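You operate a simulated robot arm through the tools that you are given. There is no shell and no other tool. Be economical: measure what you need, move in short steps, check, and stop when the job is done.

You run a simulated robot arm. Do the job below in one go: nothing can be reset, and whatever is moved stays where it is left.

JOB
Couple the hose to the nozzle and blow the plate before it clean at 2 bar or less.
Fine: couple it with the air off; regulator set to 2 bar before you blow; then valve shut and line vented; hands clear of the air jet.

The check looks at the end state, three seconds after you hand in, the way a careful person would. Anything else that was tipped, shoved, dropped, spilled or broken makes it a failure.

ROBOT AND FRAMES
A 7-joint arm with a two-finger parallel gripper on a trunk, on a base that drives. Base frame: it is fixed to the floor where the robot stands at the start and does not move with it; the origin is under the middle of the robot, x ahead of it, y to its left, z up. Units: mm, degrees, N and s.
With the tool pointing down near the work surface it reaches from about 280 to 700 mm from the robot's upright axis, wherever it stands. Its first joint turns from -166.0 to 166.0 degrees. Places, roughly: air valve [700, -100, 1300]; nozzle button [0, -600, 900]; plate with the green boss [-8250, -250, 750]; plate with the orange boss (15x15x6 cm) [300, -500, 900]; regulator knob [700, -100, 1300]; vent button [800, -100, 1200]. Payload 1.57 kg.
Tool frame: the origin (TCP) lies between the finger pads and is the grasp point; the fingertips stand 30 mm ahead of it; z points along the fingers, y is the line along which they close. Largest opening 80 mm; finger width 17, thickness 12; the body of the gripper, 40 by 82 mm, starts 80 mm behind the TCP.
Orientation is that of the tool frame in the base frame, as a unit quaternion [w, x, y, z]. With the fingers straight down and closing along the base's y, the tool's x points along the base's -x, its y along +y and its z along -z.

CONTROLS
- The arm moves only by the tool step_arm. Its argument "moves" is one flat list of numbers, 7 for each row, row after row: the shift along the base's x, y, z in units of 25 mm (1.0 is 25 mm), then the turn, a rotation vector about the base's x, y, z in units of 6 degrees (1.0 is 6 degrees), then the opening in per cent of the stroke, from 0 (shut) to 100 (fully open). In form: [x, y, z, wx, wy, wz, jaw, x, y, z, wx, wy, wz, jaw, ...]. A call has 1 to 10 rows; each row shifts and turns the commanded pose from where the row before left it. A call with a number of a shift or a turn outside -1 to 1 is refused whole. A row lasts 0.2 s, in which the tool goes at most 50 mm and 8.6 degrees; a call with a longer step from one row to the next is refused whole, and so is a gripper value outside its range. Where a pose cannot be reached the arm comes as near as it can. A force on the tool above 40 N (or 10 N above the force at the start of the call, whichever is more), or a blocked arm, ends the call early, and 0.2 s more pass. Each finger travels about 72 mm/s and halts on what it meets, pressing with about 36 N; the grip force reading is that of the motor and also rises with nothing between the fingers. The clock runs only during rows and for 0.2 s after the last one: add rows that do not move to give the fingers time. The reply holds the time, the measured pose of the TCP, the force on the tool along the base axes, the opening and the grip force, in the units named above and with some noise, with the torque about the TCP (base axes, N m) and any sound that the robot's microphone picked up.
- Cameras (640 x 400 px; columns grow to the right, rows downward): "scene" is now at [-27.3, 68.4, 1632.5]; the picture's right is [-0.79, -0.61, 0.00], its down [-0.30, 0.38, -0.87] and it looks along [0.53, -0.69, -0.49] (base axes); focal length 251 px, centre (320, 200). "wrist" rides on the gripper at [72, -7, -122] in the tool frame; the picture's right is [0.09, 1.00, 0.00], its down [-0.84, 0.08, -0.54] and it looks along [-0.54, 0.05, 0.84] (tool axes); focal length 238 px, centre (320, 200).
- capture(camera): a new picture of that camera. The clock stands still meanwhile.
- slide_trunk(by): slides the trunk up (or, below 0, down) by that many mm; the arm and the scene camera ride with it, the base frame stays. It gives what a move gives, with no picture.
- roll_base(legs): drives the robot by 1 to 6 legs, each [ahead, left, turn to the left] in mm, mm and degrees, along the robot's own axes; the way and the turn of a leg run together, so that a leg with both is an arc; at most 1500 mm and 180 degrees a leg. The arm and the cameras ride along, it lands a little off, and it stops where it bumps. It gives what a move gives.
- aim_head(pan, tilt): turns the head with the scene camera to pan (to the left, within 86 degrees either way) and tilt (down, from -29 to 69), counted from straight ahead of the robot. It gives what a move gives.
- locate(camera, pixels): for up to 12 pixels [column, row] of the newest picture of that camera ("zoom" is the newest enlarged one), the place [x, y, z] in the base frame of the surface seen there, good to about 3 mm. The clock stands still meanwhile.
- enlarge(camera, box): a new picture of the part [left, top, right, bottom] of that camera's present view, enlarged. The clock stands still meanwhile.
- job_done(): hands the job in; it is judged then, once.

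Keep the steps short. Do not move on a guess: measure, check each grasp and each placing, and mend mistakes. In all there are 80 turns and 52 pictures (those below and enlarged ones count). Leave the gripper open and the arm clear of the work at the hand-in unless told otherwise, and finish with a single line.

The tools are called after "Request:" as name(argument=value, ...) on one line, values as JSON. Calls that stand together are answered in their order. step_arm: Moves the arm, as the interface text tells. Its arguments: {"type":"object","properties":{"moves":{"type":"array"}},"required":["moves"]} The other tools are called the same way: slide_trunk (by) slides the trunk up or down; roll_base (legs) drives the base; aim_head (pan, tilt) turns the head that bears the scene camera; capture (camera) takes a picture; locate (camera, pixels) gives the place of the surface under pixels of a picture; enlarge (camera, box) takes an enlarged picture of a part of a camera's view; job_done () hands the job in.

At the start:

```text
time: 0.0
tool_pos: [245.1, -225.5, 1450.4]
tcp_rot: [0.0, -0.001, 1.0, 0.001]
wrist_force: [-0.1, 0.6, -1.0]
wrist_torque: [0.01, 0.04, 0.01]
opening: 80.1
grip_force: 0.1
trunk travel left (down, up): [-425.0, 55.0]
robot x, y, heading: [-1.1, 3.5, -0.0]
head pan, tilt: [-52.3, 29.1]
```

scene: 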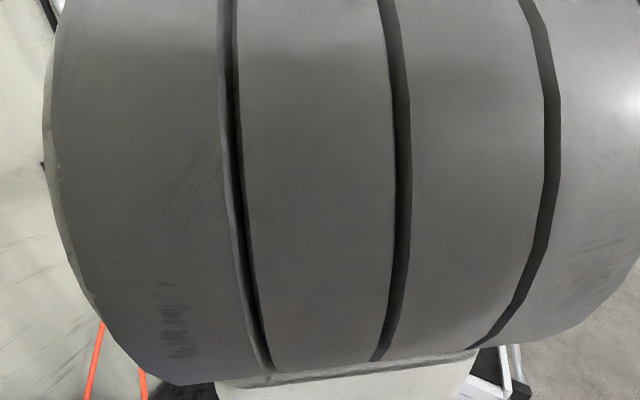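
wrist: 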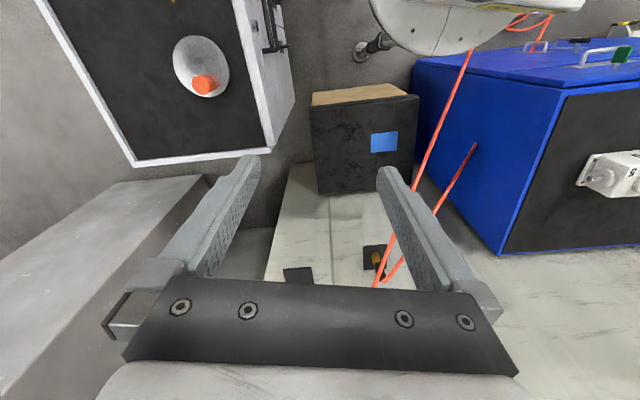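

The scene camera is blocked by the arm. I turn the head straight ahead to look at the regulator and valve area.

Request:
aim_head(pan=0, tilt=25)

Request:
capture(camera="scene")

Request:
locate(camera="wrist", pixels=[[204, 84], [360, 140], [384, 142], [376, 258], [300, 275], [610, 175], [450, 20], [500, 80], [365, 50], [300, 220], [380, 285], [100, 250]])

```text
time: 1.2
tool_pos: [245.3, -226.2, 1450.0]
tcp_rot: [0.001, 0.0, 1.0, 0.0]
wrist_force: [0.3, 0.2, 0.1]
wrist_torque: [0.0, -0.01, 0.02]
opening: 80.0
grip_force: 0.1
trunk travel left (down, up): [-425.0, 55.0]
robot x, y, heading: [-0.0, -1.6, 0.0]
head pan, tilt: [0.0, 25.0]
```

```text
49 pictures are left
```

scene: 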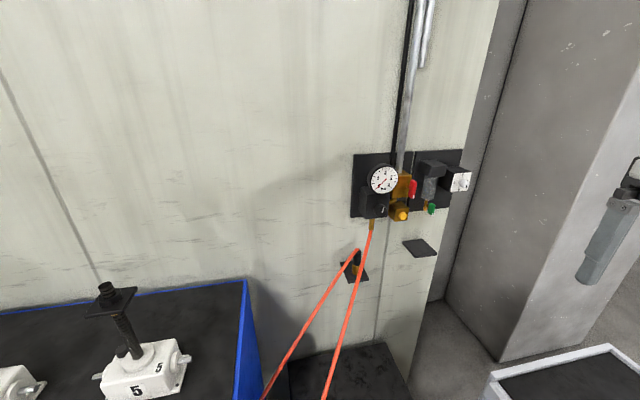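

```text
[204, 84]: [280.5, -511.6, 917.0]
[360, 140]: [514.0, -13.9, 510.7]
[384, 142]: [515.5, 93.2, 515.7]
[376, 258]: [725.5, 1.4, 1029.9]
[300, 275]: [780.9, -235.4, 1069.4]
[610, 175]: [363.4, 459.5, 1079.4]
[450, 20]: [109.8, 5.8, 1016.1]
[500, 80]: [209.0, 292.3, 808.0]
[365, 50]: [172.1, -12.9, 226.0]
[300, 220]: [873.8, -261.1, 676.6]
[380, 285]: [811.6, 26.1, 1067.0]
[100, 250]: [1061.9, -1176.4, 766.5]
```

The panel on the wall is in view: gauge at (384,180), brass valve, coloured parts. I enlarge it, and the hose bracket below.

Request:
enlarge(camera="scene", box=[320, 140, 480, 240])

Request:
locate(camera="zoom", pixels=[[256, 160], [240, 240], [330, 250], [370, 195], [440, 130], [560, 170], [450, 275], [325, 300], [210, 340], [150, 150], [140, 500], [400, 390]])

Request:
enlarge(camera="scene", box=[310, 220, 410, 290])

Request:
aim_head(pan=-86, tilt=45)

Request:
capture(camera="scene")

```text
4.00 times, centred on (400, 190) of scene
```

zoom: 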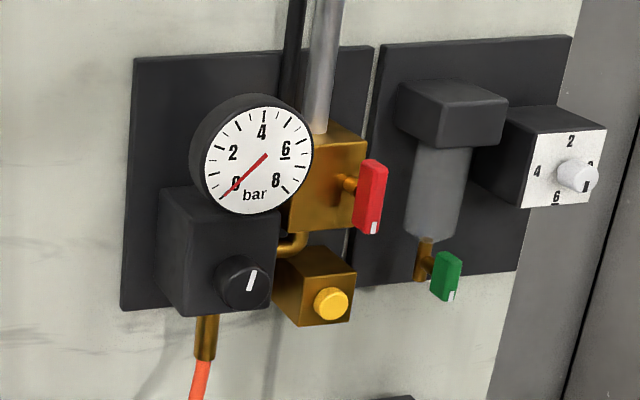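

```text
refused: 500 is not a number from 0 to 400
```

```text
5.71 times, centred on (360, 255) of scene
```

zoom: 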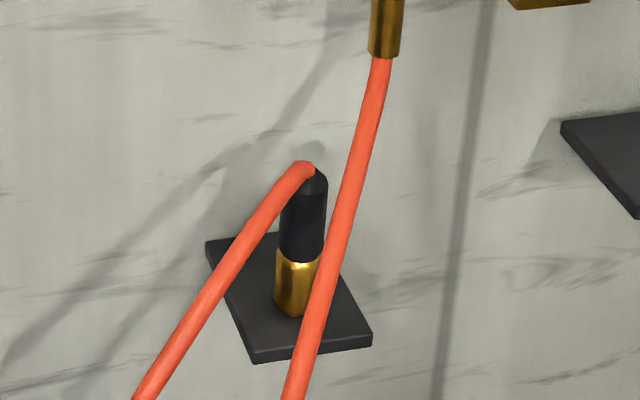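

```text
time: 2.8
tool_pos: [246.6, -226.7, 1448.9]
tcp_rot: [-0.002, 0.0, 1.0, 0.002]
wrist_force: [0.0, -0.1, -0.1]
wrist_torque: [-0.01, -0.02, -0.01]
opening: 79.8
grip_force: 0.1
trunk travel left (down, up): [-425.0, 55.0]
robot x, y, heading: [5.0, 3.3, 0.1]
head pan, tilt: [-85.9, 45.0]
```

```text
46 pictures are left
```

scene: 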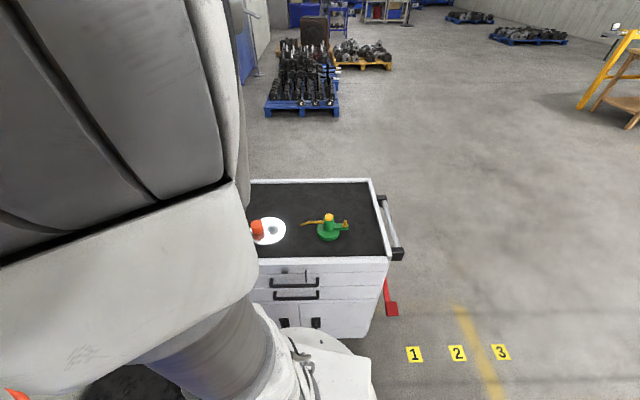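

The nozzle stand (green, at (330,228)) is on the cart. I enlarge it and measure.

Request:
enlarge(camera="scene", box=[240, 190, 368, 270])

Request:
locate(camera="zoom", pixels=[[445, 130], [445, 200], [445, 235], [330, 165], [520, 160], [540, 190], [490, 185], [80, 195], [160, 200], [210, 200], [600, 100], [400, 300]])

```text
5.00 times, centred on (304, 230) of scene
```

zoom: 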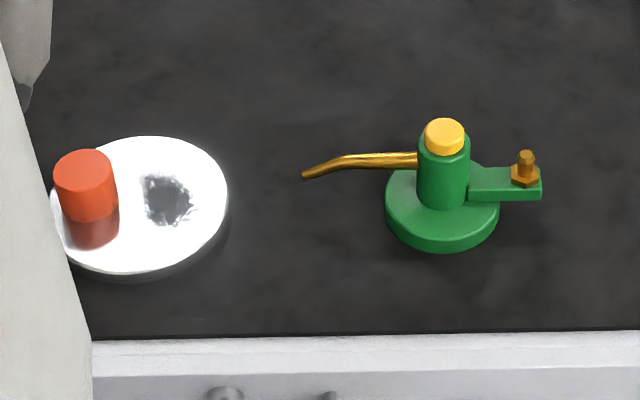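

```text
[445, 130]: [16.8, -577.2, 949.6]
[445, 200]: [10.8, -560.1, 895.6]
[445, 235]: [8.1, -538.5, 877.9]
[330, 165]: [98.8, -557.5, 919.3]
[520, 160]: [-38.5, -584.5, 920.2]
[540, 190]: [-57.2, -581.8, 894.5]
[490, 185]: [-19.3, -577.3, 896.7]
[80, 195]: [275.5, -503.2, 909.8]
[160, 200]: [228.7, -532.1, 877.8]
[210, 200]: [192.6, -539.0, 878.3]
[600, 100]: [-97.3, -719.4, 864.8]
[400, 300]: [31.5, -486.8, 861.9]
```

Nozzle read: button top (17,-580,950), stud (-38,-585,~920), jet towards the orange-boss plate. Now back to the panel to measure it.

Request:
aim_head(pan=-10, tilt=30)

Request:
enlarge(camera="scene", box=[250, 100, 410, 200])

```text
time: 4.3
tool_pos: [244.4, -225.6, 1450.0]
tcp_rot: [0.0, 0.001, 1.0, 0.0]
wrist_force: [0.7, 0.1, -0.6]
wrist_torque: [0.0, 0.03, 0.01]
opening: 79.7
grip_force: 0.1
trunk travel left (down, up): [-425.0, 55.0]
robot x, y, heading: [-0.4, 3.7, -0.1]
head pan, tilt: [-10.0, 30.0]
```

```text
4.00 times, centred on (330, 150) of scene
```

zoom: 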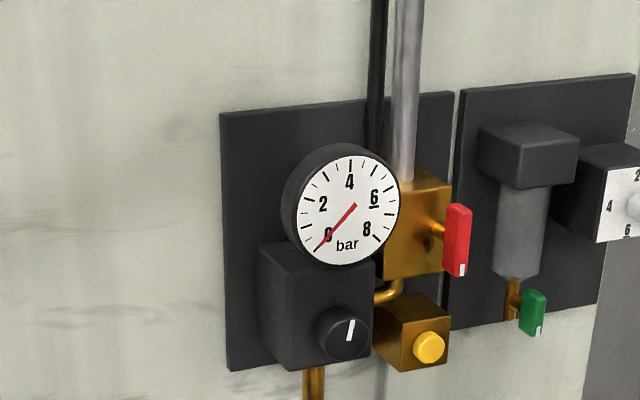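

Request:
locate(camera="zoom", pixels=[[346, 335], [332, 352], [362, 320], [456, 215], [461, 270], [452, 250], [429, 347], [410, 225], [437, 228], [345, 200], [532, 310], [270, 300]])

Request:
enlarge(camera="scene", box=[250, 190, 410, 290])

Request:
locate(camera="zoom", pixels=[[310, 30], [300, 120], [240, 130], [245, 175], [245, 205], [280, 220], [345, 35], [430, 40], [150, 250], [260, 250], [420, 150], [200, 190]])

```text
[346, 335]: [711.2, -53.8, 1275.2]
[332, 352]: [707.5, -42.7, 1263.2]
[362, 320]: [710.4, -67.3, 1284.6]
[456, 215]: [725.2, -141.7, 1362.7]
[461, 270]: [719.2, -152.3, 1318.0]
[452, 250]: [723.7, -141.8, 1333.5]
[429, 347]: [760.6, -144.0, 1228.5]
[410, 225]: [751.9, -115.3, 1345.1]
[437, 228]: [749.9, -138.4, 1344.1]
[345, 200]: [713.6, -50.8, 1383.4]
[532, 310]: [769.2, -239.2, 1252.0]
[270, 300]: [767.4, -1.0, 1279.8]
```

```text
4.00 times, centred on (330, 240) of scene
```

zoom: 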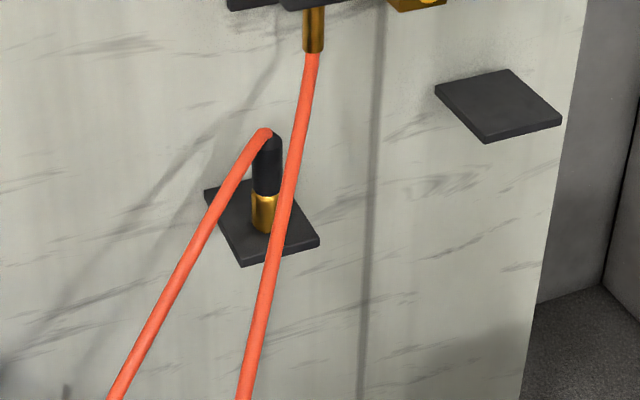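

```text
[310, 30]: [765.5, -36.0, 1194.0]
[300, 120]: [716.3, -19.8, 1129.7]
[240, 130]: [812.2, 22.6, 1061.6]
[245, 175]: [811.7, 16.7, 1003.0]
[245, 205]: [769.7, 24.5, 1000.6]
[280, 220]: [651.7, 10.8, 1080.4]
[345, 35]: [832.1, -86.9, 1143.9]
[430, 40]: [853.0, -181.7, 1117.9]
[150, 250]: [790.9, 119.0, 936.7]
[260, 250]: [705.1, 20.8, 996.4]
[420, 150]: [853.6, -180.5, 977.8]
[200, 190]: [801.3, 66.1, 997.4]
```

I bring the wrist camera round to face the panel: 10 rows towards (400,-90,1300), pitching the tool up by 54°, all in free space.

Request:
step_arm(moves=[0.62, 0.54, -0.6, 0, -0.9, 0, 100, 0.62, 0.54, -0.6, 0, -0.9, 0, 100, 0.62, 0.54, -0.6, 0, -0.9, 0, 100, 0.62, 0.54, -0.6, 0, -0.9, 0, 100, 0.62, 0.54, -0.6, 0, -0.9, 0, 100, 0.62, 0.54, -0.6, 0, -0.9, 0, 100, 0.62, 0.54, -0.6, 0, -0.9, 0, 100, 0.62, 0.54, -0.6, 0, -0.9, 0, 100, 0.62, 0.54, -0.6, 0, -0.9, 0, 100, 0.62, 0.54, -0.6, 0, -0.9, 0, 100])

Request:
capture(camera="wrist")

Request:
capture(camera="scene")

```text
time: 5.5
tool_pos: [332.9, -176.9, 1328.9]
tcp_rot: [0.149, 0.009, 0.988, 0.041]
wrist_force: [0.7, -0.1, 0.7]
wrist_torque: [0.01, 0.06, -0.01]
opening: 80.2
grip_force: 0.0
trunk travel left (down, up): [-425.0, 55.0]
robot x, y, heading: [0.7, 0.6, -0.5]
head pan, tilt: [-10.0, 30.0]
stopped in row 5: the arm was blocked; the commanded pose is now the measured one
```

```text
42 pictures are left
```

wrist: 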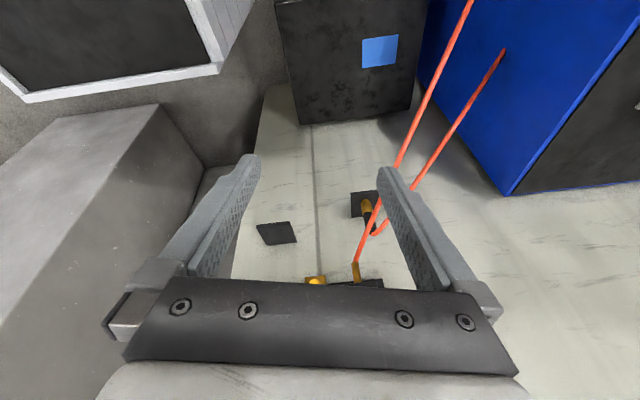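

```text
41 pictures are left
```

scene: 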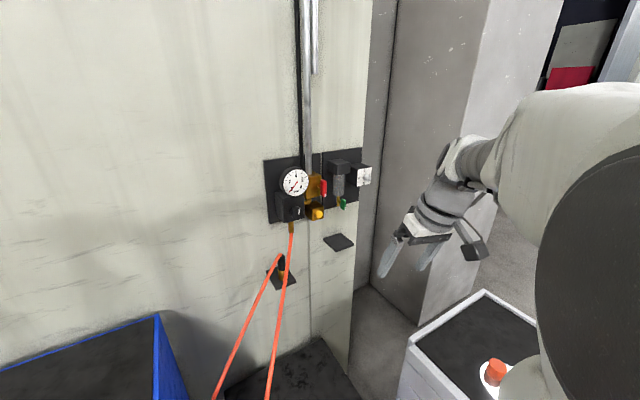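

The arm was blocked without force, probably a joint limit in the folded posture. I try extending in x only first, then pitching.

Request:
step_arm(moves=[0.8, 0, 0, 0, 0, 0, 100, 0.8, 0, 0, 0, 0, 0, 100, 0.8, 0, 0, 0, -0.7, 0, 100, 0.8, 0, 0, 0, -0.7, 0, 100, 0.8, 0, 0, 0, -0.7, 0, 100, 0.8, 0, 0, 0, -0.7, 0, 100])

```text
time: 6.8
tool_pos: [450.6, -173.6, 1333.0]
tcp_rot: [0.296, 0.001, 0.954, 0.039]
wrist_force: [-0.5, 0.2, 0.0]
wrist_torque: [0.01, -0.02, 0.01]
opening: 79.9
grip_force: 0.0
trunk travel left (down, up): [-425.0, 55.0]
robot x, y, heading: [0.5, -1.5, -0.3]
head pan, tilt: [-10.0, 30.0]
```

That works when extended. I continue pitching, moving in y to about -90.

Request:
step_arm(moves=[0.2, 0.6, -0.2, 0, -0.7, 0, 100, 0.2, 0.6, -0.2, 0, -0.7, 0, 100, 0.2, 0.6, -0.2, 0, -0.7, 0, 100, 0.2, 0.6, -0.2, 0, -0.7, 0, 100, 0.2, 0.6, -0.2, 0, -0.7, 0, 100])

Request:
capture(camera="wrist")

```text
time: 8.1
tool_pos: [476.1, -100.2, 1307.3]
tcp_rot: [0.464, -0.006, 0.885, 0.038]
wrist_force: [-0.1, -1.0, 0.4]
wrist_torque: [0.02, 0.02, 0.0]
opening: 80.1
grip_force: 0.1
trunk travel left (down, up): [-425.0, 55.0]
robot x, y, heading: [1.0, -3.3, 0.1]
head pan, tilt: [-10.0, 30.0]
```

```text
40 pictures are left
```

wrist: 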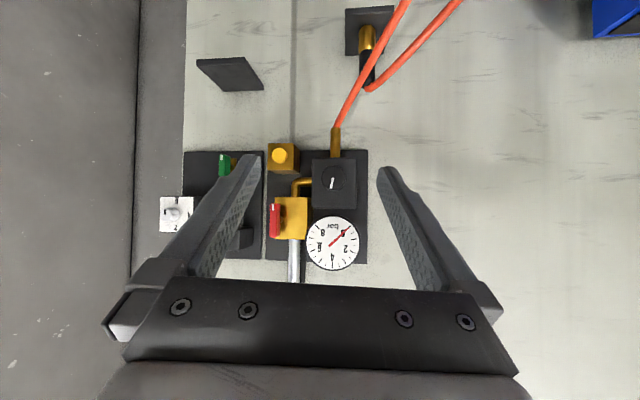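

The panel is seen head-on, upside down. I enlarge it and measure.

Request:
enlarge(camera="wrist", box=[240, 130, 400, 280])

Request:
locate(camera="wrist", pixels=[[333, 177], [333, 205], [353, 170], [282, 155], [273, 207], [273, 235], [290, 215], [332, 240], [367, 35], [367, 60], [370, 88], [224, 163]])

```text
2.67 times, centred on (320, 205) of wrist
```

zoom: 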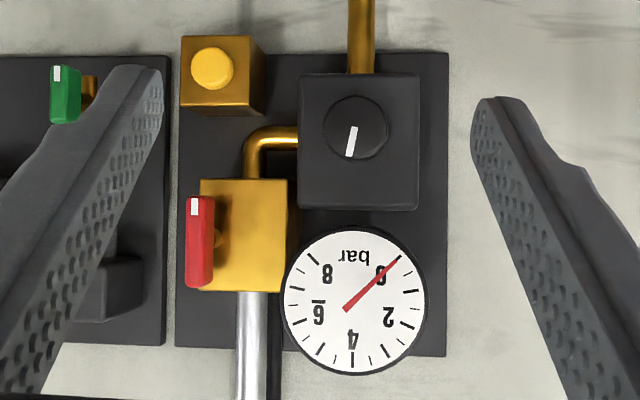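

```text
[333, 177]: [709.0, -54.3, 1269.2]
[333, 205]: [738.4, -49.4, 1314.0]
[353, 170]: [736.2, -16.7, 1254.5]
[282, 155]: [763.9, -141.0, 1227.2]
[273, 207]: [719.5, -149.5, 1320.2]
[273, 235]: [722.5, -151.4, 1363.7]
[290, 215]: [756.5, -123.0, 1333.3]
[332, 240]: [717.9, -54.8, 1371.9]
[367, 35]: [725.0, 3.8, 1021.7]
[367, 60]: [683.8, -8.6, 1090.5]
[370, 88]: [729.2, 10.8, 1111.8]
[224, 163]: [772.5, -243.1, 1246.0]
```

Knob axis near (709,-54,1271), lever centre near (721,-150,1340), gauge reads 0. The hose coupling stands in the bracket near (730,8,1020–1110). I check where the hose runs by looking down.

Request:
aim_head(pan=10, tilt=60)

Request:
capture(camera="scene")

Request:
enlarge(camera="wrist", box=[320, 0, 480, 100])

Request:
locate(camera="zoom", pixels=[[190, 110], [190, 140], [190, 170], [165, 150], [215, 150], [185, 210], [180, 250], [190, 330], [200, 350], [100, 100], [110, 40], [290, 40]])

```text
time: 9.0
tool_pos: [475.2, -98.8, 1306.9]
tcp_rot: [0.465, -0.005, 0.884, 0.038]
wrist_force: [-0.1, 0.9, 0.0]
wrist_torque: [0.0, -0.01, -0.01]
opening: 80.1
grip_force: 0.0
trunk travel left (down, up): [-425.0, 55.0]
robot x, y, heading: [1.7, 3.2, 0.2]
head pan, tilt: [10.0, 60.0]
```

```text
38 pictures are left
```

scene: 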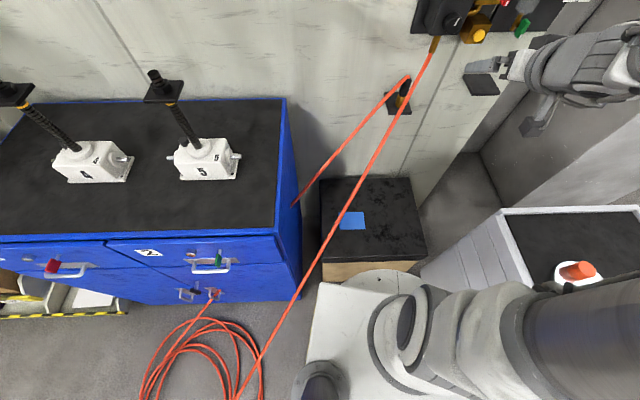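

```text
4.00 times, centred on (400, 50) of wrist
```

zoom: 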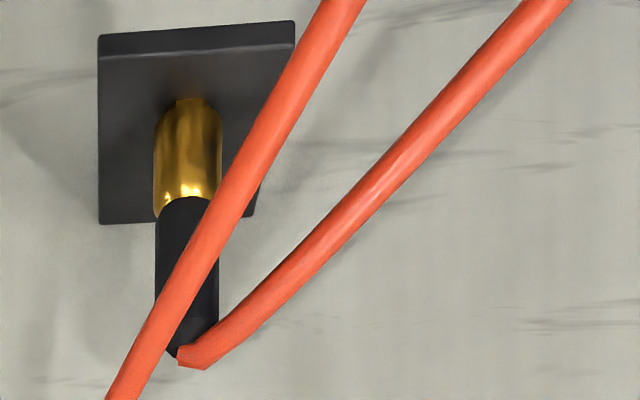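

```text
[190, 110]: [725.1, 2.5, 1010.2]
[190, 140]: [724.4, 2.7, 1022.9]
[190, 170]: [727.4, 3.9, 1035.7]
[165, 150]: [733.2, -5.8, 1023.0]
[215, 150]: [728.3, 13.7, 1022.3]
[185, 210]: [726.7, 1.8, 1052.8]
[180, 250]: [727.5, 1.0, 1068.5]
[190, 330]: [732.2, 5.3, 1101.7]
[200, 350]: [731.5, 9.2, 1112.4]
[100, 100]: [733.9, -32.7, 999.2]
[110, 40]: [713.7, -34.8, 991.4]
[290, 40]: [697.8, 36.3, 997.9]
```

The coupling's own hose runs off to the left and the regulator strand crosses in front. I measure both strands to choose the approach direction.

Request:
locate(camera="zoom", pixels=[[250, 310], [340, 230], [440, 125], [540, 20], [120, 385], [180, 285], [230, 210], [290, 105], [335, 20]])

Request:
locate(camera="scene", pixels=[[395, 93], [372, 118], [335, 160], [300, 200], [410, 83], [420, 70], [400, 110], [370, 175], [330, 240], [285, 110], [480, 85], [380, 210]])

```text
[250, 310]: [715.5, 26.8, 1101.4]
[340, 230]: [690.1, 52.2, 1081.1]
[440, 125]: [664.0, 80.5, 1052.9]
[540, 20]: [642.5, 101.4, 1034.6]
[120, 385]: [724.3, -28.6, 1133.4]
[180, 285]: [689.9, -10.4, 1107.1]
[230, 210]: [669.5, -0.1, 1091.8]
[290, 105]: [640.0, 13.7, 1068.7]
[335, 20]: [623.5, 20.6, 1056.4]
```

```text
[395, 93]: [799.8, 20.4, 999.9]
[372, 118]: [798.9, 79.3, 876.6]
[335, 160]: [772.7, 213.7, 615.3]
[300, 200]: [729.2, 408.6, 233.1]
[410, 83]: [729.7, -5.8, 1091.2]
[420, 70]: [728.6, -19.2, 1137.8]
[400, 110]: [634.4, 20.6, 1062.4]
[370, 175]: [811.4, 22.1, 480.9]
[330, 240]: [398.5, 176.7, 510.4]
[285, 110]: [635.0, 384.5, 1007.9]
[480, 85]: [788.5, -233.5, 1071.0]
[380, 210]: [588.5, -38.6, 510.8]
```

Both strands are mapped: the regulator strand passes above and in front of the coupling from right-rear. I will approach from the front-right, beneath it, with the tool about 34° below horizontal. First I lower the trunk 235 mm, which keeps the arm posture.

Request:
slide_trunk(by=-235)

Request:
step_arm(moves=[0.2, 0, 0, -0.6, 0, 0.8, 60, 0.3, 0, 0, 0, 0, 0.9, 60, 0.5, 0, 0, 0, 0, 0.9, 60, 0.5, 0, 0, 0, 0, 0.9, 60, 0.5, 0, 0, 0, 0, 0.9, 60, 0.5, 0, 0, 0, 0, 0.9, 60, 0.5, 0, 0, 0, 0, 0.9, 60, 0.5, 0, 0, 0, 0, 0.9, 60])

Request:
capture(camera="wrist")

```text
time: 11.5
tool_pos: [476.3, -99.5, 1072.1]
tcp_rot: [0.465, -0.006, 0.884, 0.039]
wrist_force: [-0.3, 0.5, 0.5]
wrist_torque: [0.01, 0.01, 0.02]
opening: 80.1
grip_force: 0.0
trunk travel left (down, up): [-190.0, 290.0]
robot x, y, heading: [0.3, -1.9, -0.1]
head pan, tilt: [10.0, 60.0]
```

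```text
time: 13.3
tool_pos: [562.9, -99.4, 1071.3]
tcp_rot: [0.428, -0.341, 0.818, 0.178]
wrist_force: [0.3, -0.4, 0.0]
wrist_torque: [-0.03, 0.0, -0.01]
opening: 47.8
grip_force: 0.1
trunk travel left (down, up): [-190.0, 290.0]
robot x, y, heading: [1.5, 0.6, -0.0]
head pan, tilt: [10.0, 60.0]
```

```text
36 pictures are left
```

wrist: 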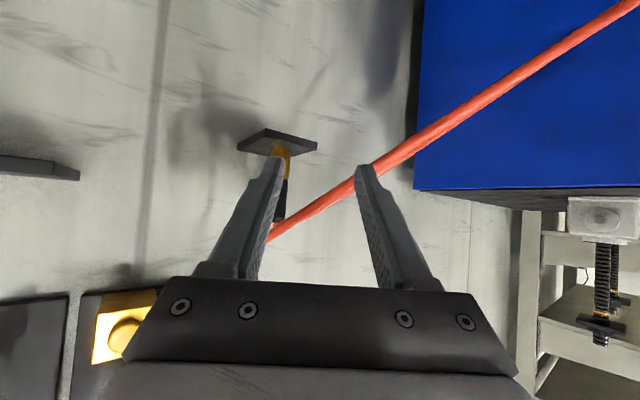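

Yaw 45° and roll level. I measure the coupling from this new angle (brass at (280,155), black at (283,195)).

Request:
enlarge(camera="wrist", box=[220, 110, 380, 250])

Request:
locate(camera="wrist", pixels=[[281, 150], [286, 152], [283, 185], [284, 200], [279, 215], [300, 225], [330, 205], [400, 160], [470, 115], [580, 40]])

```text
2.86 times, centred on (300, 180) of wrist
```

zoom: 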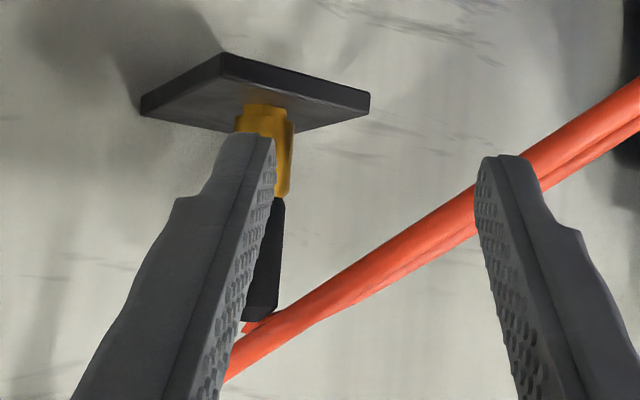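

```text
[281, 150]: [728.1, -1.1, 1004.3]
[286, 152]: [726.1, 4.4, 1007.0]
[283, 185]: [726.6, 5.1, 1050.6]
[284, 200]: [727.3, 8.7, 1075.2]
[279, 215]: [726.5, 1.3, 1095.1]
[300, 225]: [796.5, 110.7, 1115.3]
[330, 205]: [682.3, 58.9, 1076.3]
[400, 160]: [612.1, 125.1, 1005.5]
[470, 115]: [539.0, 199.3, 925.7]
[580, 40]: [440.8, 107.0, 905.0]
```

Coupling axis is near (737,5) with radius about 11. I go to a standoff 80 mm back with yaw 57° at z 1070.

Request:
step_arm(moves=[0.65, 0.185, 0, 0, 0, 0.25, 60, 0.65, 0.185, 0, 0, 0, 0.25, 60, 0.65, 0.185, 0, 0, 0, 0.25, 60, 0.65, 0.185, 0, 0, 0, 0.25, 60, 0.65, 0.185, 0, 0, 0, 0.25, 60, 0.65, 0.185, 0, 0, 0, 0.25, 60, 0.65, 0.185, 0, 0, 0, 0.25, 60, 0.65, 0.185, 0, 0, 0, 0.25, 60])

Request:
capture(camera="wrist")

```text
time: 15.1
tool_pos: [692.0, -62.4, 1072.2]
tcp_rot: [0.406, -0.425, 0.778, 0.222]
wrist_force: [-0.7, 0.1, 1.2]
wrist_torque: [0.01, -0.03, -0.01]
opening: 48.1
grip_force: 0.0
trunk travel left (down, up): [-190.0, 290.0]
robot x, y, heading: [1.0, 3.2, -0.1]
head pan, tilt: [10.0, 60.0]
```

```text
34 pictures are left
```

wrist: 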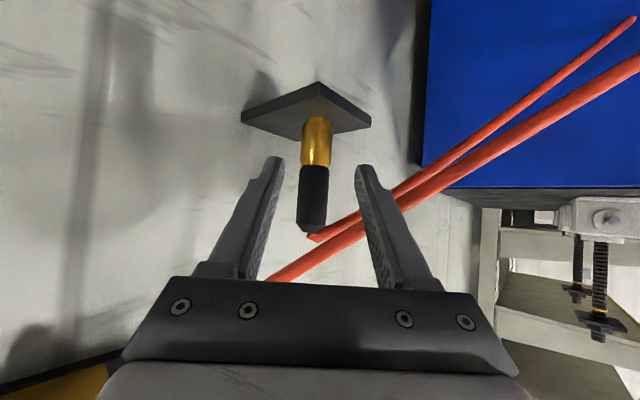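

Coupling lies between the fingers. I advance 81 mm along (0.55,0.84) and check before closing.

Request:
step_arm(moves=[0.36, 0.54, 0, 0, 0, 0, 60, 0.36, 0.54, 0, 0, 0, 0, 60, 0.36, 0.54, 0, 0, 0, 0, 60, 0.36, 0.54, -0.05, 0, 0, 0, 60, 0.36, 0.54, -0.05, 0, 0, 0, 60, 0, 0, 0, 0, 0, 0, 60])

Request:
capture(camera="wrist")

```text
time: 16.5
tool_pos: [739.4, 4.0, 1068.9]
tcp_rot: [0.406, -0.425, 0.778, 0.223]
wrist_force: [0.3, -0.4, -0.2]
wrist_torque: [0.0, -0.01, 0.0]
opening: 47.9
grip_force: 0.0
trunk travel left (down, up): [-190.0, 290.0]
robot x, y, heading: [-2.2, 3.9, -0.0]
head pan, tilt: [10.0, 60.0]
```

```text
33 pictures are left
```

wrist: 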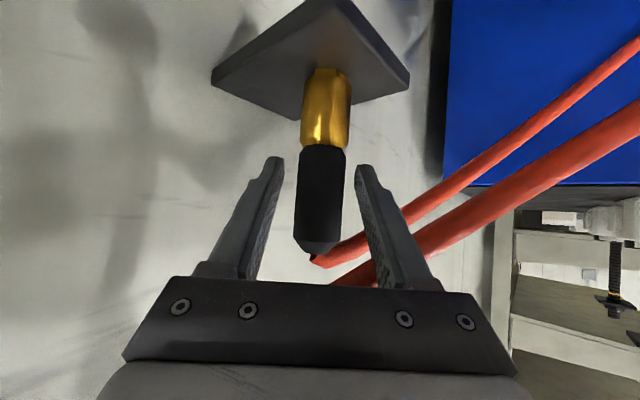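

The coupling is centred between the pads. I close slowly while holding still.

Request:
step_arm(moves=[0, 0, 0, 0, 0, 0, 45, 0, 0, 0, 0, 0, 0, 32, 0, 0, 0, 0, 0, 0, 15, 0, 0, 0, 0, 0, 0, 0, 0, 0, 0, 0, 0, 0, 0, 0, 0, 0, 0, 0, 0, 0])

```text
time: 17.9
tool_pos: [738.7, 4.6, 1069.0]
tcp_rot: [0.407, -0.424, 0.778, 0.223]
wrist_force: [0.4, 0.5, -0.9]
wrist_torque: [0.04, 0.0, 0.0]
opening: 28.5
grip_force: 35.9
trunk travel left (down, up): [-190.0, 290.0]
robot x, y, heading: [4.0, 2.6, -0.1]
head pan, tilt: [10.0, 60.0]
```

Grip confirmed (opening 28.5, 36 N). I lift straight up about 40 mm.

Request:
step_arm(moves=[0, 0, 0.3, 0, 0, 0, 0, 0, 0, 0.4, 0, 0, 0, 0, 0, 0, 0.5, 0, 0, 0, 0, 0, 0, 0.4, 0, 0, 0, 0])

Request:
capture(camera="wrist")

```text
time: 18.9
tool_pos: [738.6, 6.5, 1110.7]
tcp_rot: [0.406, -0.425, 0.778, 0.222]
wrist_force: [-0.3, 0.5, -1.3]
wrist_torque: [-0.02, 0.01, -0.02]
opening: 28.5
grip_force: 36.3
trunk travel left (down, up): [-190.0, 290.0]
robot x, y, heading: [-1.1, -0.8, -0.0]
head pan, tilt: [10.0, 60.0]
```

```text
32 pictures are left
```

wrist: 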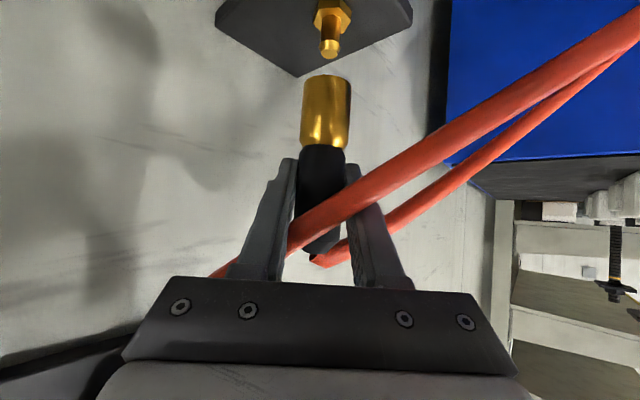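

The coupling is off the peg; the peg (hex plus stud) is visible. I measure it to calibrate the seated height against the nozzle stud.

Request:
enlarge(camera="wrist", box=[270, 0, 400, 100])

Request:
locate(camera="zoom", pixels=[[295, 180], [295, 200], [295, 225], [292, 160], [300, 95], [300, 60], [320, 105], [290, 320], [290, 480], [230, 380], [350, 380]])

```text
4.00 times, centred on (335, 50) of wrist
```

zoom: 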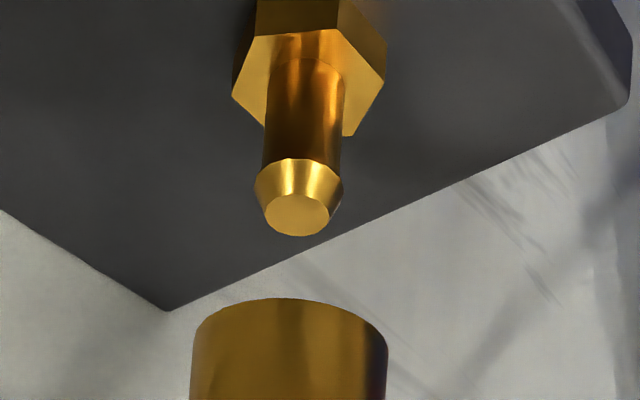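

```text
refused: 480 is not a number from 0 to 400
```

Request:
locate(camera="zoom", pixels=[[295, 215], [310, 215], [285, 180], [265, 185], [338, 185], [300, 120], [340, 80], [255, 100], [290, 302], [290, 350], [195, 370], [380, 370]])

```text
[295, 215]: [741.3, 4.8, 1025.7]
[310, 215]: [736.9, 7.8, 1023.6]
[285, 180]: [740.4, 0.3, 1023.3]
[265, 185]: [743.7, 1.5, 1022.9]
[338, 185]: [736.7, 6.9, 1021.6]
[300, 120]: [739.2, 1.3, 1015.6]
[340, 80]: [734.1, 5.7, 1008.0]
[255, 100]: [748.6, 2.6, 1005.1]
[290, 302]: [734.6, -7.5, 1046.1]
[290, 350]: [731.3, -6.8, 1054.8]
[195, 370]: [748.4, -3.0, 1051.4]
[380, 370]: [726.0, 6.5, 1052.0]
```

Peg: stud top 1024, hex top 1006, axis (740,4); so the seated TCP height is the stud top plus 45. I back out along the approach direction slowly, watching force.

Request:
step_arm(moves=[-0.25, -0.4, 0, 0, 0, 0, 0, -0.25, -0.4, 0, 0, 0, 0, 0, -0.25, -0.4, 0, 0, 0, 0, 0, -0.3, -0.5, 0, 0, 0, 0, 0, -0.3, -0.5, 0, 0, 0, 0, 0, -0.4, -0.6, 0, 0, 0, 0, 0, -0.4, -0.6, 0, 0, 0, 0, 0, -0.4, -0.6, 0, 0, 0, 0, 0])

Request:
capture(camera="wrist")

Request:
capture(camera="scene")

```text
time: 20.7
tool_pos: [674.7, -96.3, 1111.1]
tcp_rot: [0.406, -0.426, 0.777, 0.223]
wrist_force: [0.6, 0.6, -1.3]
wrist_torque: [-0.01, 0.0, 0.02]
opening: 28.4
grip_force: 36.2
trunk travel left (down, up): [-190.0, 290.0]
robot x, y, heading: [-2.4, 3.5, 0.2]
head pan, tilt: [10.0, 60.0]
```

```text
30 pictures are left
```

wrist: 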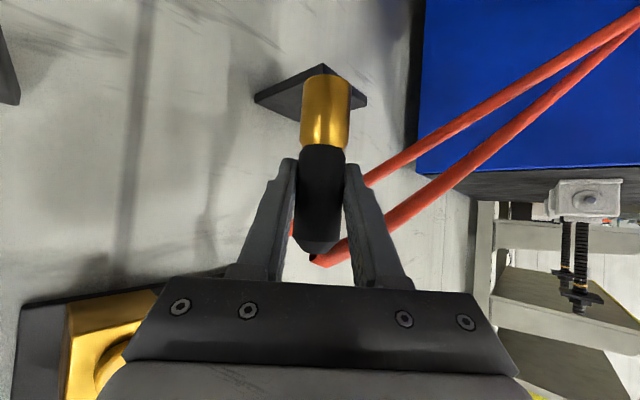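

```text
29 pictures are left
```

scene: 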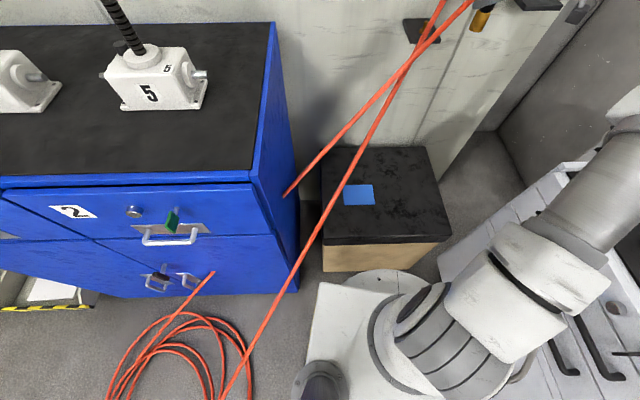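

The hose follows freely with no force. I swing the coupling round toward the cart at z≈1110, yawing clockwise on the way.

Request:
step_arm(moves=[-0.5, -1, 0, 0, 0, -1, 0, -0.5, -1, 0, 0, 0, -1, 0, -0.5, -1, 0, 0, 0, -1, 0, -0.5, -1, 0, 0, 0, -1, 0, -0.5, -1, 0, 0, 0, -1, 0, -0.5, -1, 0, 0, 0, -1, 0, -0.5, -1, 0, 0, 0, -1, 0, -0.5, -1, 0, 0, 0, -1, 0, -0.5, -1, 0, 0, 0, -1, 0, -0.5, -1, 0, 0, 0, -1, 0])

Request:
step_arm(moves=[-1, -0.6, 0, 0, 0, -1, 0, -1, -0.6, 0, 0, 0, -1, 0, -1, -0.6, 0, 0, 0, -1, 0, -1, -0.6, 0, 0, 0, -1, 0, -1, -0.6, 0, 0, 0, -1, 0, -1, -0.6, 0, 0, 0, -1, 0, -1, -0.6, 0, 0, 0, -1, 0, -1, -0.6, 0, 0, 0, -1, 0, -1, -0.6, 0, 0, 0, -1, 0, -1, -0.6, 0, 0, 0, -1, 0])

Request:
aim_head(pan=-86, tilt=48)

Request:
capture(camera="scene")

```text
time: 22.9
tool_pos: [548.3, -343.8, 1112.2]
tcp_rot: [0.463, 0.023, 0.886, -0.012]
wrist_force: [-0.3, -0.4, -1.4]
wrist_torque: [0.03, 0.01, 0.01]
opening: 28.6
grip_force: 35.5
trunk travel left (down, up): [-190.0, 290.0]
robot x, y, heading: [-1.4, -5.2, -0.2]
head pan, tilt: [10.0, 60.0]
```

```text
time: 25.1
tool_pos: [302.0, -495.5, 1111.4]
tcp_rot: [0.396, 0.461, 0.756, -0.242]
wrist_force: [0.6, -0.4, -0.9]
wrist_torque: [0.04, -0.02, 0.02]
opening: 28.4
grip_force: 36.2
trunk travel left (down, up): [-190.0, 290.0]
robot x, y, heading: [1.7, -3.8, 0.2]
head pan, tilt: [10.0, 60.0]
```

```text
time: 26.8
tool_pos: [302.2, -494.4, 1110.3]
tcp_rot: [0.396, 0.461, 0.757, -0.24]
wrist_force: [-0.4, 0.6, -1.2]
wrist_torque: [-0.04, 0.04, -0.01]
opening: 28.4
grip_force: 36.2
trunk travel left (down, up): [-190.0, 290.0]
robot x, y, heading: [1.0, -1.7, -0.0]
head pan, tilt: [-85.9, 48.0]
```

```text
28 pictures are left
```

scene: 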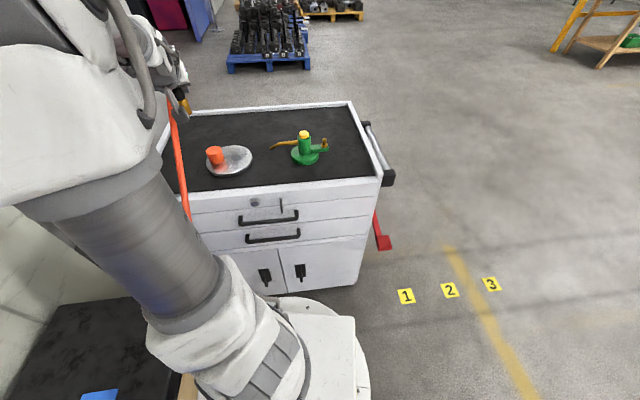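

The nozzle is clearly in view. I enlarge it and measure the stud.

Request:
enlarge(camera="scene", box=[264, 120, 344, 170])

Request:
locate(camera="zoom", pixels=[[483, 148], [483, 155], [483, 170], [483, 190], [470, 190], [497, 190], [483, 215], [320, 105], [320, 130], [320, 170], [50, 222], [460, 235]])

```text
8.00 times, centred on (304, 145) of scene
```

zoom: 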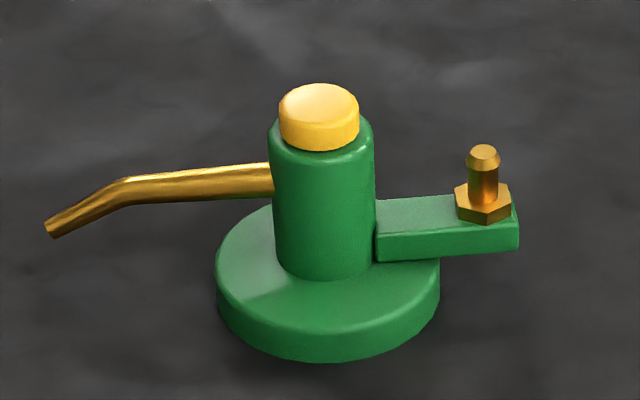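

```text
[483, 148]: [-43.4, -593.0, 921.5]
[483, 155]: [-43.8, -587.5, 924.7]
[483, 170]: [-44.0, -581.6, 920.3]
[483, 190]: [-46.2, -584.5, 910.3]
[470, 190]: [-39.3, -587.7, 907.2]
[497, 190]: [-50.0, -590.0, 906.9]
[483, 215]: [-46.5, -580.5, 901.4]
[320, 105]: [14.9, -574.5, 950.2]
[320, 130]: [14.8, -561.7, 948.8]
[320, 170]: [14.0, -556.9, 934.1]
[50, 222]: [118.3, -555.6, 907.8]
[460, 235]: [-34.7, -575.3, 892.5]
```

Stud axis is about (-44,-589), top 924, hex top 906, so seated TCP z is about 969. I move over to above it, staying at z≈1110.

Request:
step_arm(moves=[-1, -0.27, 0, 0, 0, -0.33, 0, -1, -0.27, 0, 0, 0, -0.33, 0, -1, -0.27, 0, 0, 0, -0.33, 0, -1, -0.27, 0, 0, 0, -0.33, 0, -1, -0.27, 0, 0, 0, -0.33, 0, -1, -0.27, 0, 0, 0, -0.33, 0, -1, -0.27, 0, 0, 0, -0.33, 0])

Request:
step_arm(moves=[-1, -0.27, 0, 0, 0, -0.33, 0, -1, -0.27, 0, 0, 0, -0.33, 0, -1, -0.27, 0, 0, 0, -0.33, 0, -1, -0.27, 0, 0, 0, -0.33, 0, -1, -0.27, 0, 0, 0, -0.33, 0, -1, -0.27, 0, 0, 0, -0.33, 0, -0.84, -0.27, 0, 0, 0, -0.33, 0])

Request:
capture(camera="wrist")

Request:
capture(camera="scene")

```text
time: 28.4
tool_pos: [124.7, -543.6, 1109.2]
tcp_rot: [0.364, 0.549, 0.696, -0.287]
wrist_force: [0.5, 0.5, -1.9]
wrist_torque: [0.0, -0.03, -0.04]
opening: 28.5
grip_force: 36.1
trunk travel left (down, up): [-190.0, 290.0]
robot x, y, heading: [0.1, 2.7, 0.3]
head pan, tilt: [-85.9, 48.0]
```

```text
time: 30.0
tool_pos: [-45.3, -590.5, 1110.2]
tcp_rot: [0.326, 0.629, 0.624, -0.329]
wrist_force: [-0.9, -1.2, -1.3]
wrist_torque: [0.04, 0.01, -0.03]
opening: 28.5
grip_force: 35.9
trunk travel left (down, up): [-190.0, 290.0]
robot x, y, heading: [-3.0, -0.9, 0.2]
head pan, tilt: [-85.9, 48.0]
```

```text
26 pictures are left
```

wrist: 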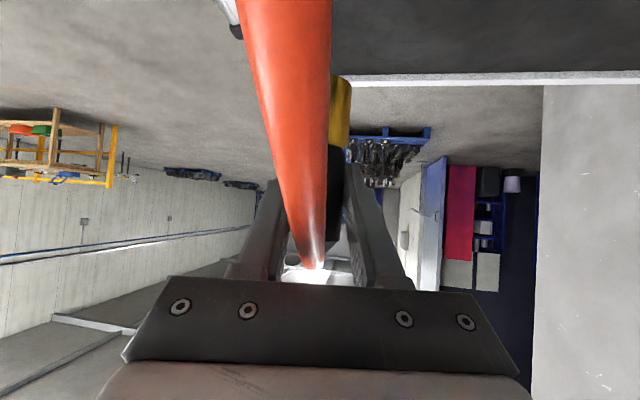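

```text
25 pictures are left
```

scene: 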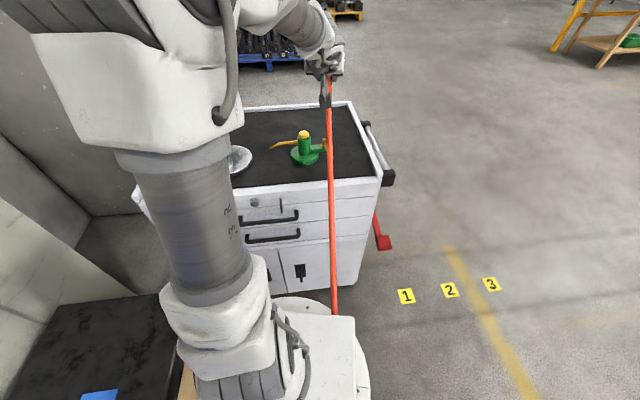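

Orientation is level and unchanged since the grasp. I lower to just above the stud (TCP ≈ 995) and check the alignment.

Request:
step_arm(moves=[0.04, 0.05, -0.8, 0, 0, 0, 0, 0, 0, -0.8, 0, 0, 0, 0, 0, 0, -0.8, 0, 0, 0, 0, 0, 0, -0.8, 0, 0, 0, 0, 0, 0, -0.7, 0, 0, 0, 0, 0, 0, -0.7, 0, 0, 0, 0, 0, 0, 0, 0, 0, 0, 0])

Request:
enlarge(camera="scene", box=[264, 95, 376, 165])

```text
time: 31.6
tool_pos: [-45.7, -588.7, 994.3]
tcp_rot: [0.327, 0.629, 0.624, -0.33]
wrist_force: [0.3, -0.2, -2.0]
wrist_torque: [0.02, -0.03, -0.03]
opening: 28.7
grip_force: 36.1
trunk travel left (down, up): [-190.0, 290.0]
robot x, y, heading: [0.5, 0.3, -0.2]
head pan, tilt: [-85.9, 48.0]
```

```text
5.71 times, centred on (320, 130) of scene
```

zoom: 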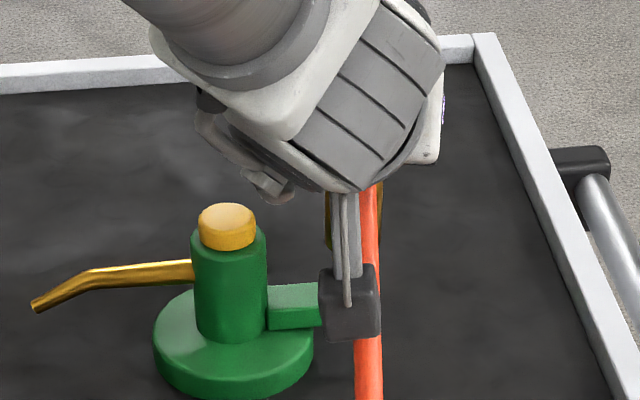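

The scene view is hidden by the gripper. I look with the wrist camera.

Request:
enlarge(camera="wrist", box=[220, 0, 460, 150])

```text
2.67 times, centred on (340, 75) of wrist
```

zoom: 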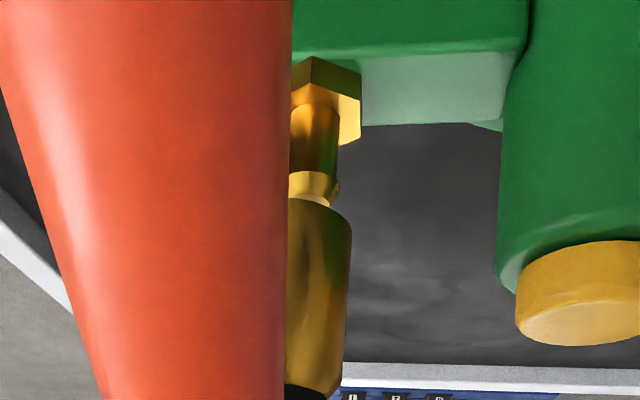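

Stud and collar are partly visible. I measure their right edges for alignment.

Request:
locate(camera="zoom", pixels=[[312, 180], [330, 185], [300, 190], [320, 130], [334, 130], [310, 205], [345, 230], [320, 270], [300, 300], [345, 300], [355, 110], [310, 85]])

```text
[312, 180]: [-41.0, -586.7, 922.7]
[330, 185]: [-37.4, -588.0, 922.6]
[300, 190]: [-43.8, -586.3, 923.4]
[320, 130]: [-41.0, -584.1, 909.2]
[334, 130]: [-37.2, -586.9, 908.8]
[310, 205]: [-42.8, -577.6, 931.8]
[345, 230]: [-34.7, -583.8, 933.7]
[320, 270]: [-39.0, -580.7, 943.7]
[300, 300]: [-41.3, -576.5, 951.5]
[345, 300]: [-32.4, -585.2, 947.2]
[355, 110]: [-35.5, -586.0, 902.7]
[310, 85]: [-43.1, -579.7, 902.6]
```

Collar axis is about (-44.4,-589) and stud about (-43,-589). I shift +1 mm in x and lower gently, watching force.

Request:
step_arm(moves=[0.04, 0, -0.2, 0, 0, 0, 0, 0, 0, -0.2, 0, 0, 0, 0, 0, 0, -0.2, 0, 0, 0, 0, 0, 0, -0.2, 0, 0, 0, 0, 0, 0, -0.1, 0, 0, 0, 0, 0, 0, -0.1, 0, 0, 0, 0])

```text
time: 33.0
tool_pos: [-45.3, -588.6, 970.1]
tcp_rot: [0.327, 0.629, 0.625, -0.328]
wrist_force: [3.7, 1.3, -0.4]
wrist_torque: [0.01, -0.23, -0.01]
opening: 28.6
grip_force: 36.0
trunk travel left (down, up): [-190.0, 290.0]
robot x, y, heading: [-2.5, 0.3, 0.0]
head pan, tilt: [-85.9, 48.0]
```

It has slid on to z 970 with a slight side load of 3.7 N in +x. I ease +1 mm in x and press down a little more.

Request:
step_arm(moves=[0.05, 0.02, 0, 0, 0, 0, 0, 0, 0, -0.06, 0, 0, 0, 0, 0, 0, -0.06, 0, 0, 0, 0, 0, 0, -0.06, 0, 0, 0, 0, 0, 0, -0.06, 0, 0, 0, 0])

Request:
enlarge(camera="wrist", box=[220, 0, 460, 150])

```text
time: 34.2
tool_pos: [-45.1, -589.3, 967.3]
tcp_rot: [0.329, 0.629, 0.622, -0.331]
wrist_force: [-0.7, 5.9, 27.9]
wrist_torque: [0.58, -0.1, 0.0]
opening: 28.4
grip_force: 36.2
trunk travel left (down, up): [-190.0, 290.0]
robot x, y, heading: [-1.5, 0.2, 0.1]
head pan, tilt: [-85.9, 48.0]
```

```text
2.67 times, centred on (340, 75) of wrist
```

zoom: 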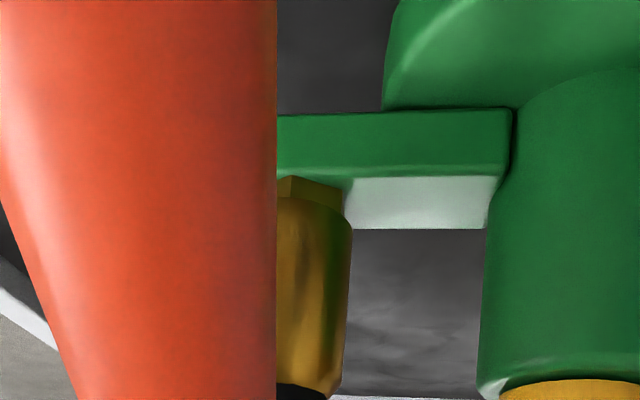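

It bottomed on the hex with 28 N. I unload to about zero force, then test seating with a small 2–3 mm lift before releasing.

Request:
step_arm(moves=[0, 0, 0.08, 0, 0, 0, 0, 0, 0, 0.08, 0, 0, 0, 0, 0, 0, 0, 0, 0, 0, 0])

Request:
step_arm(moves=[0, 0, 0.08, 0, 0, 0, 0, 0, 0, 0, 0, 0, 0, 0])

```text
time: 35.0
tool_pos: [-43.6, -589.1, 967.9]
tcp_rot: [0.327, 0.629, 0.624, -0.33]
wrist_force: [-4.3, -6.1, 17.5]
wrist_torque: [-0.61, 0.24, -0.03]
opening: 28.8
grip_force: 36.2
trunk travel left (down, up): [-190.0, 290.0]
robot x, y, heading: [-2.1, -2.4, -0.0]
head pan, tilt: [-85.9, 48.0]
```

```text
time: 35.6
tool_pos: [-44.2, -589.9, 968.1]
tcp_rot: [0.326, 0.629, 0.625, -0.328]
wrist_force: [-1.2, -1.6, 10.8]
wrist_torque: [-0.25, 0.07, 0.0]
opening: 28.7
grip_force: 36.1
trunk travel left (down, up): [-190.0, 290.0]
robot x, y, heading: [1.6, -0.2, -0.2]
head pan, tilt: [-85.9, 48.0]
```

Request:
step_arm(moves=[0, 0, 0.08, 0, 0, 0, 0, 0, 0, 0, 0, 0, 0, 0])

Request:
step_arm(moves=[0, 0, 0.08, 0, 0, 0, 0, 0, 0, 0, 0, 0, 0, 0])

```text
time: 36.2
tool_pos: [-43.6, -590.1, 969.7]
tcp_rot: [0.326, 0.629, 0.625, -0.328]
wrist_force: [-0.2, -0.4, -1.3]
wrist_torque: [0.0, 0.0, -0.01]
opening: 28.5
grip_force: 36.1
trunk travel left (down, up): [-190.0, 290.0]
robot x, y, heading: [-0.4, -0.7, 0.0]
head pan, tilt: [-85.9, 48.0]
```

```text
time: 36.8
tool_pos: [-42.2, -589.3, 973.7]
tcp_rot: [0.326, 0.629, 0.624, -0.329]
wrist_force: [1.1, 0.4, -1.0]
wrist_torque: [0.05, -0.04, 0.05]
opening: 28.6
grip_force: 36.1
trunk travel left (down, up): [-190.0, 290.0]
robot x, y, heading: [-0.8, -0.9, 0.1]
head pan, tilt: [-85.9, 48.0]
```

It slides freely, no latch or click yet. I press down again a bit harder (below 40 N) and listen for a click.

Request:
step_arm(moves=[0, 0, -0.16, 0, 0, 0, 0, 0, 0, -0.08, 0, 0, 0, 0, 0, 0, -0.08, 0, 0, 0, 0, 0, 0, -0.08, 0, 0, 0, 0, 0, 0, -0.06, 0, 0, 0, 0, 0, 0, 0, 0, 0, 0, 0])

```text
time: 38.3
tool_pos: [-45.5, -590.1, 967.5]
tcp_rot: [0.33, 0.63, 0.619, -0.334]
wrist_force: [1.4, 4.0, 14.4]
wrist_torque: [0.25, -0.06, 0.03]
opening: 28.5
grip_force: 35.6
trunk travel left (down, up): [-190.0, 290.0]
robot x, y, heading: [1.7, -1.5, 0.2]
head pan, tilt: [-85.9, 48.0]
stopped in row 6: the force on the tool passed its limit at 41 N (the readings are from after the stop); the commanded pose is now the measured one
```

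It reached 41 N and stopped, now 14 N. I test by lifting 1.5 mm at a time.

Request:
step_arm(moves=[0.03, 0.02, 0.1, 0, 0, 0, 0, 0, 0, 0.08, 0, 0, 0, 0, 0, 0, 0, 0, 0, 0, 0])

Request:
step_arm(moves=[0, 0, 0.08, 0, 0, 0, 0, 0, 0, 0, 0, 0, 0, 0])

```text
time: 39.1
tool_pos: [-44.1, -590.9, 967.5]
tcp_rot: [0.329, 0.629, 0.623, -0.33]
wrist_force: [0.0, -0.9, -0.9]
wrist_torque: [0.0, 0.02, 0.03]
opening: 28.5
grip_force: 36.0
trunk travel left (down, up): [-190.0, 290.0]
robot x, y, heading: [-1.3, 0.0, 0.1]
head pan, tilt: [-85.9, 48.0]
```

```text
time: 39.7
tool_pos: [-45.2, -591.7, 971.1]
tcp_rot: [0.329, 0.629, 0.621, -0.331]
wrist_force: [1.3, 1.2, -2.6]
wrist_torque: [0.07, -0.02, 0.0]
opening: 28.2
grip_force: 36.0
trunk travel left (down, up): [-190.0, 290.0]
robot x, y, heading: [0.1, 0.4, -0.0]
head pan, tilt: [-85.9, 48.0]
```

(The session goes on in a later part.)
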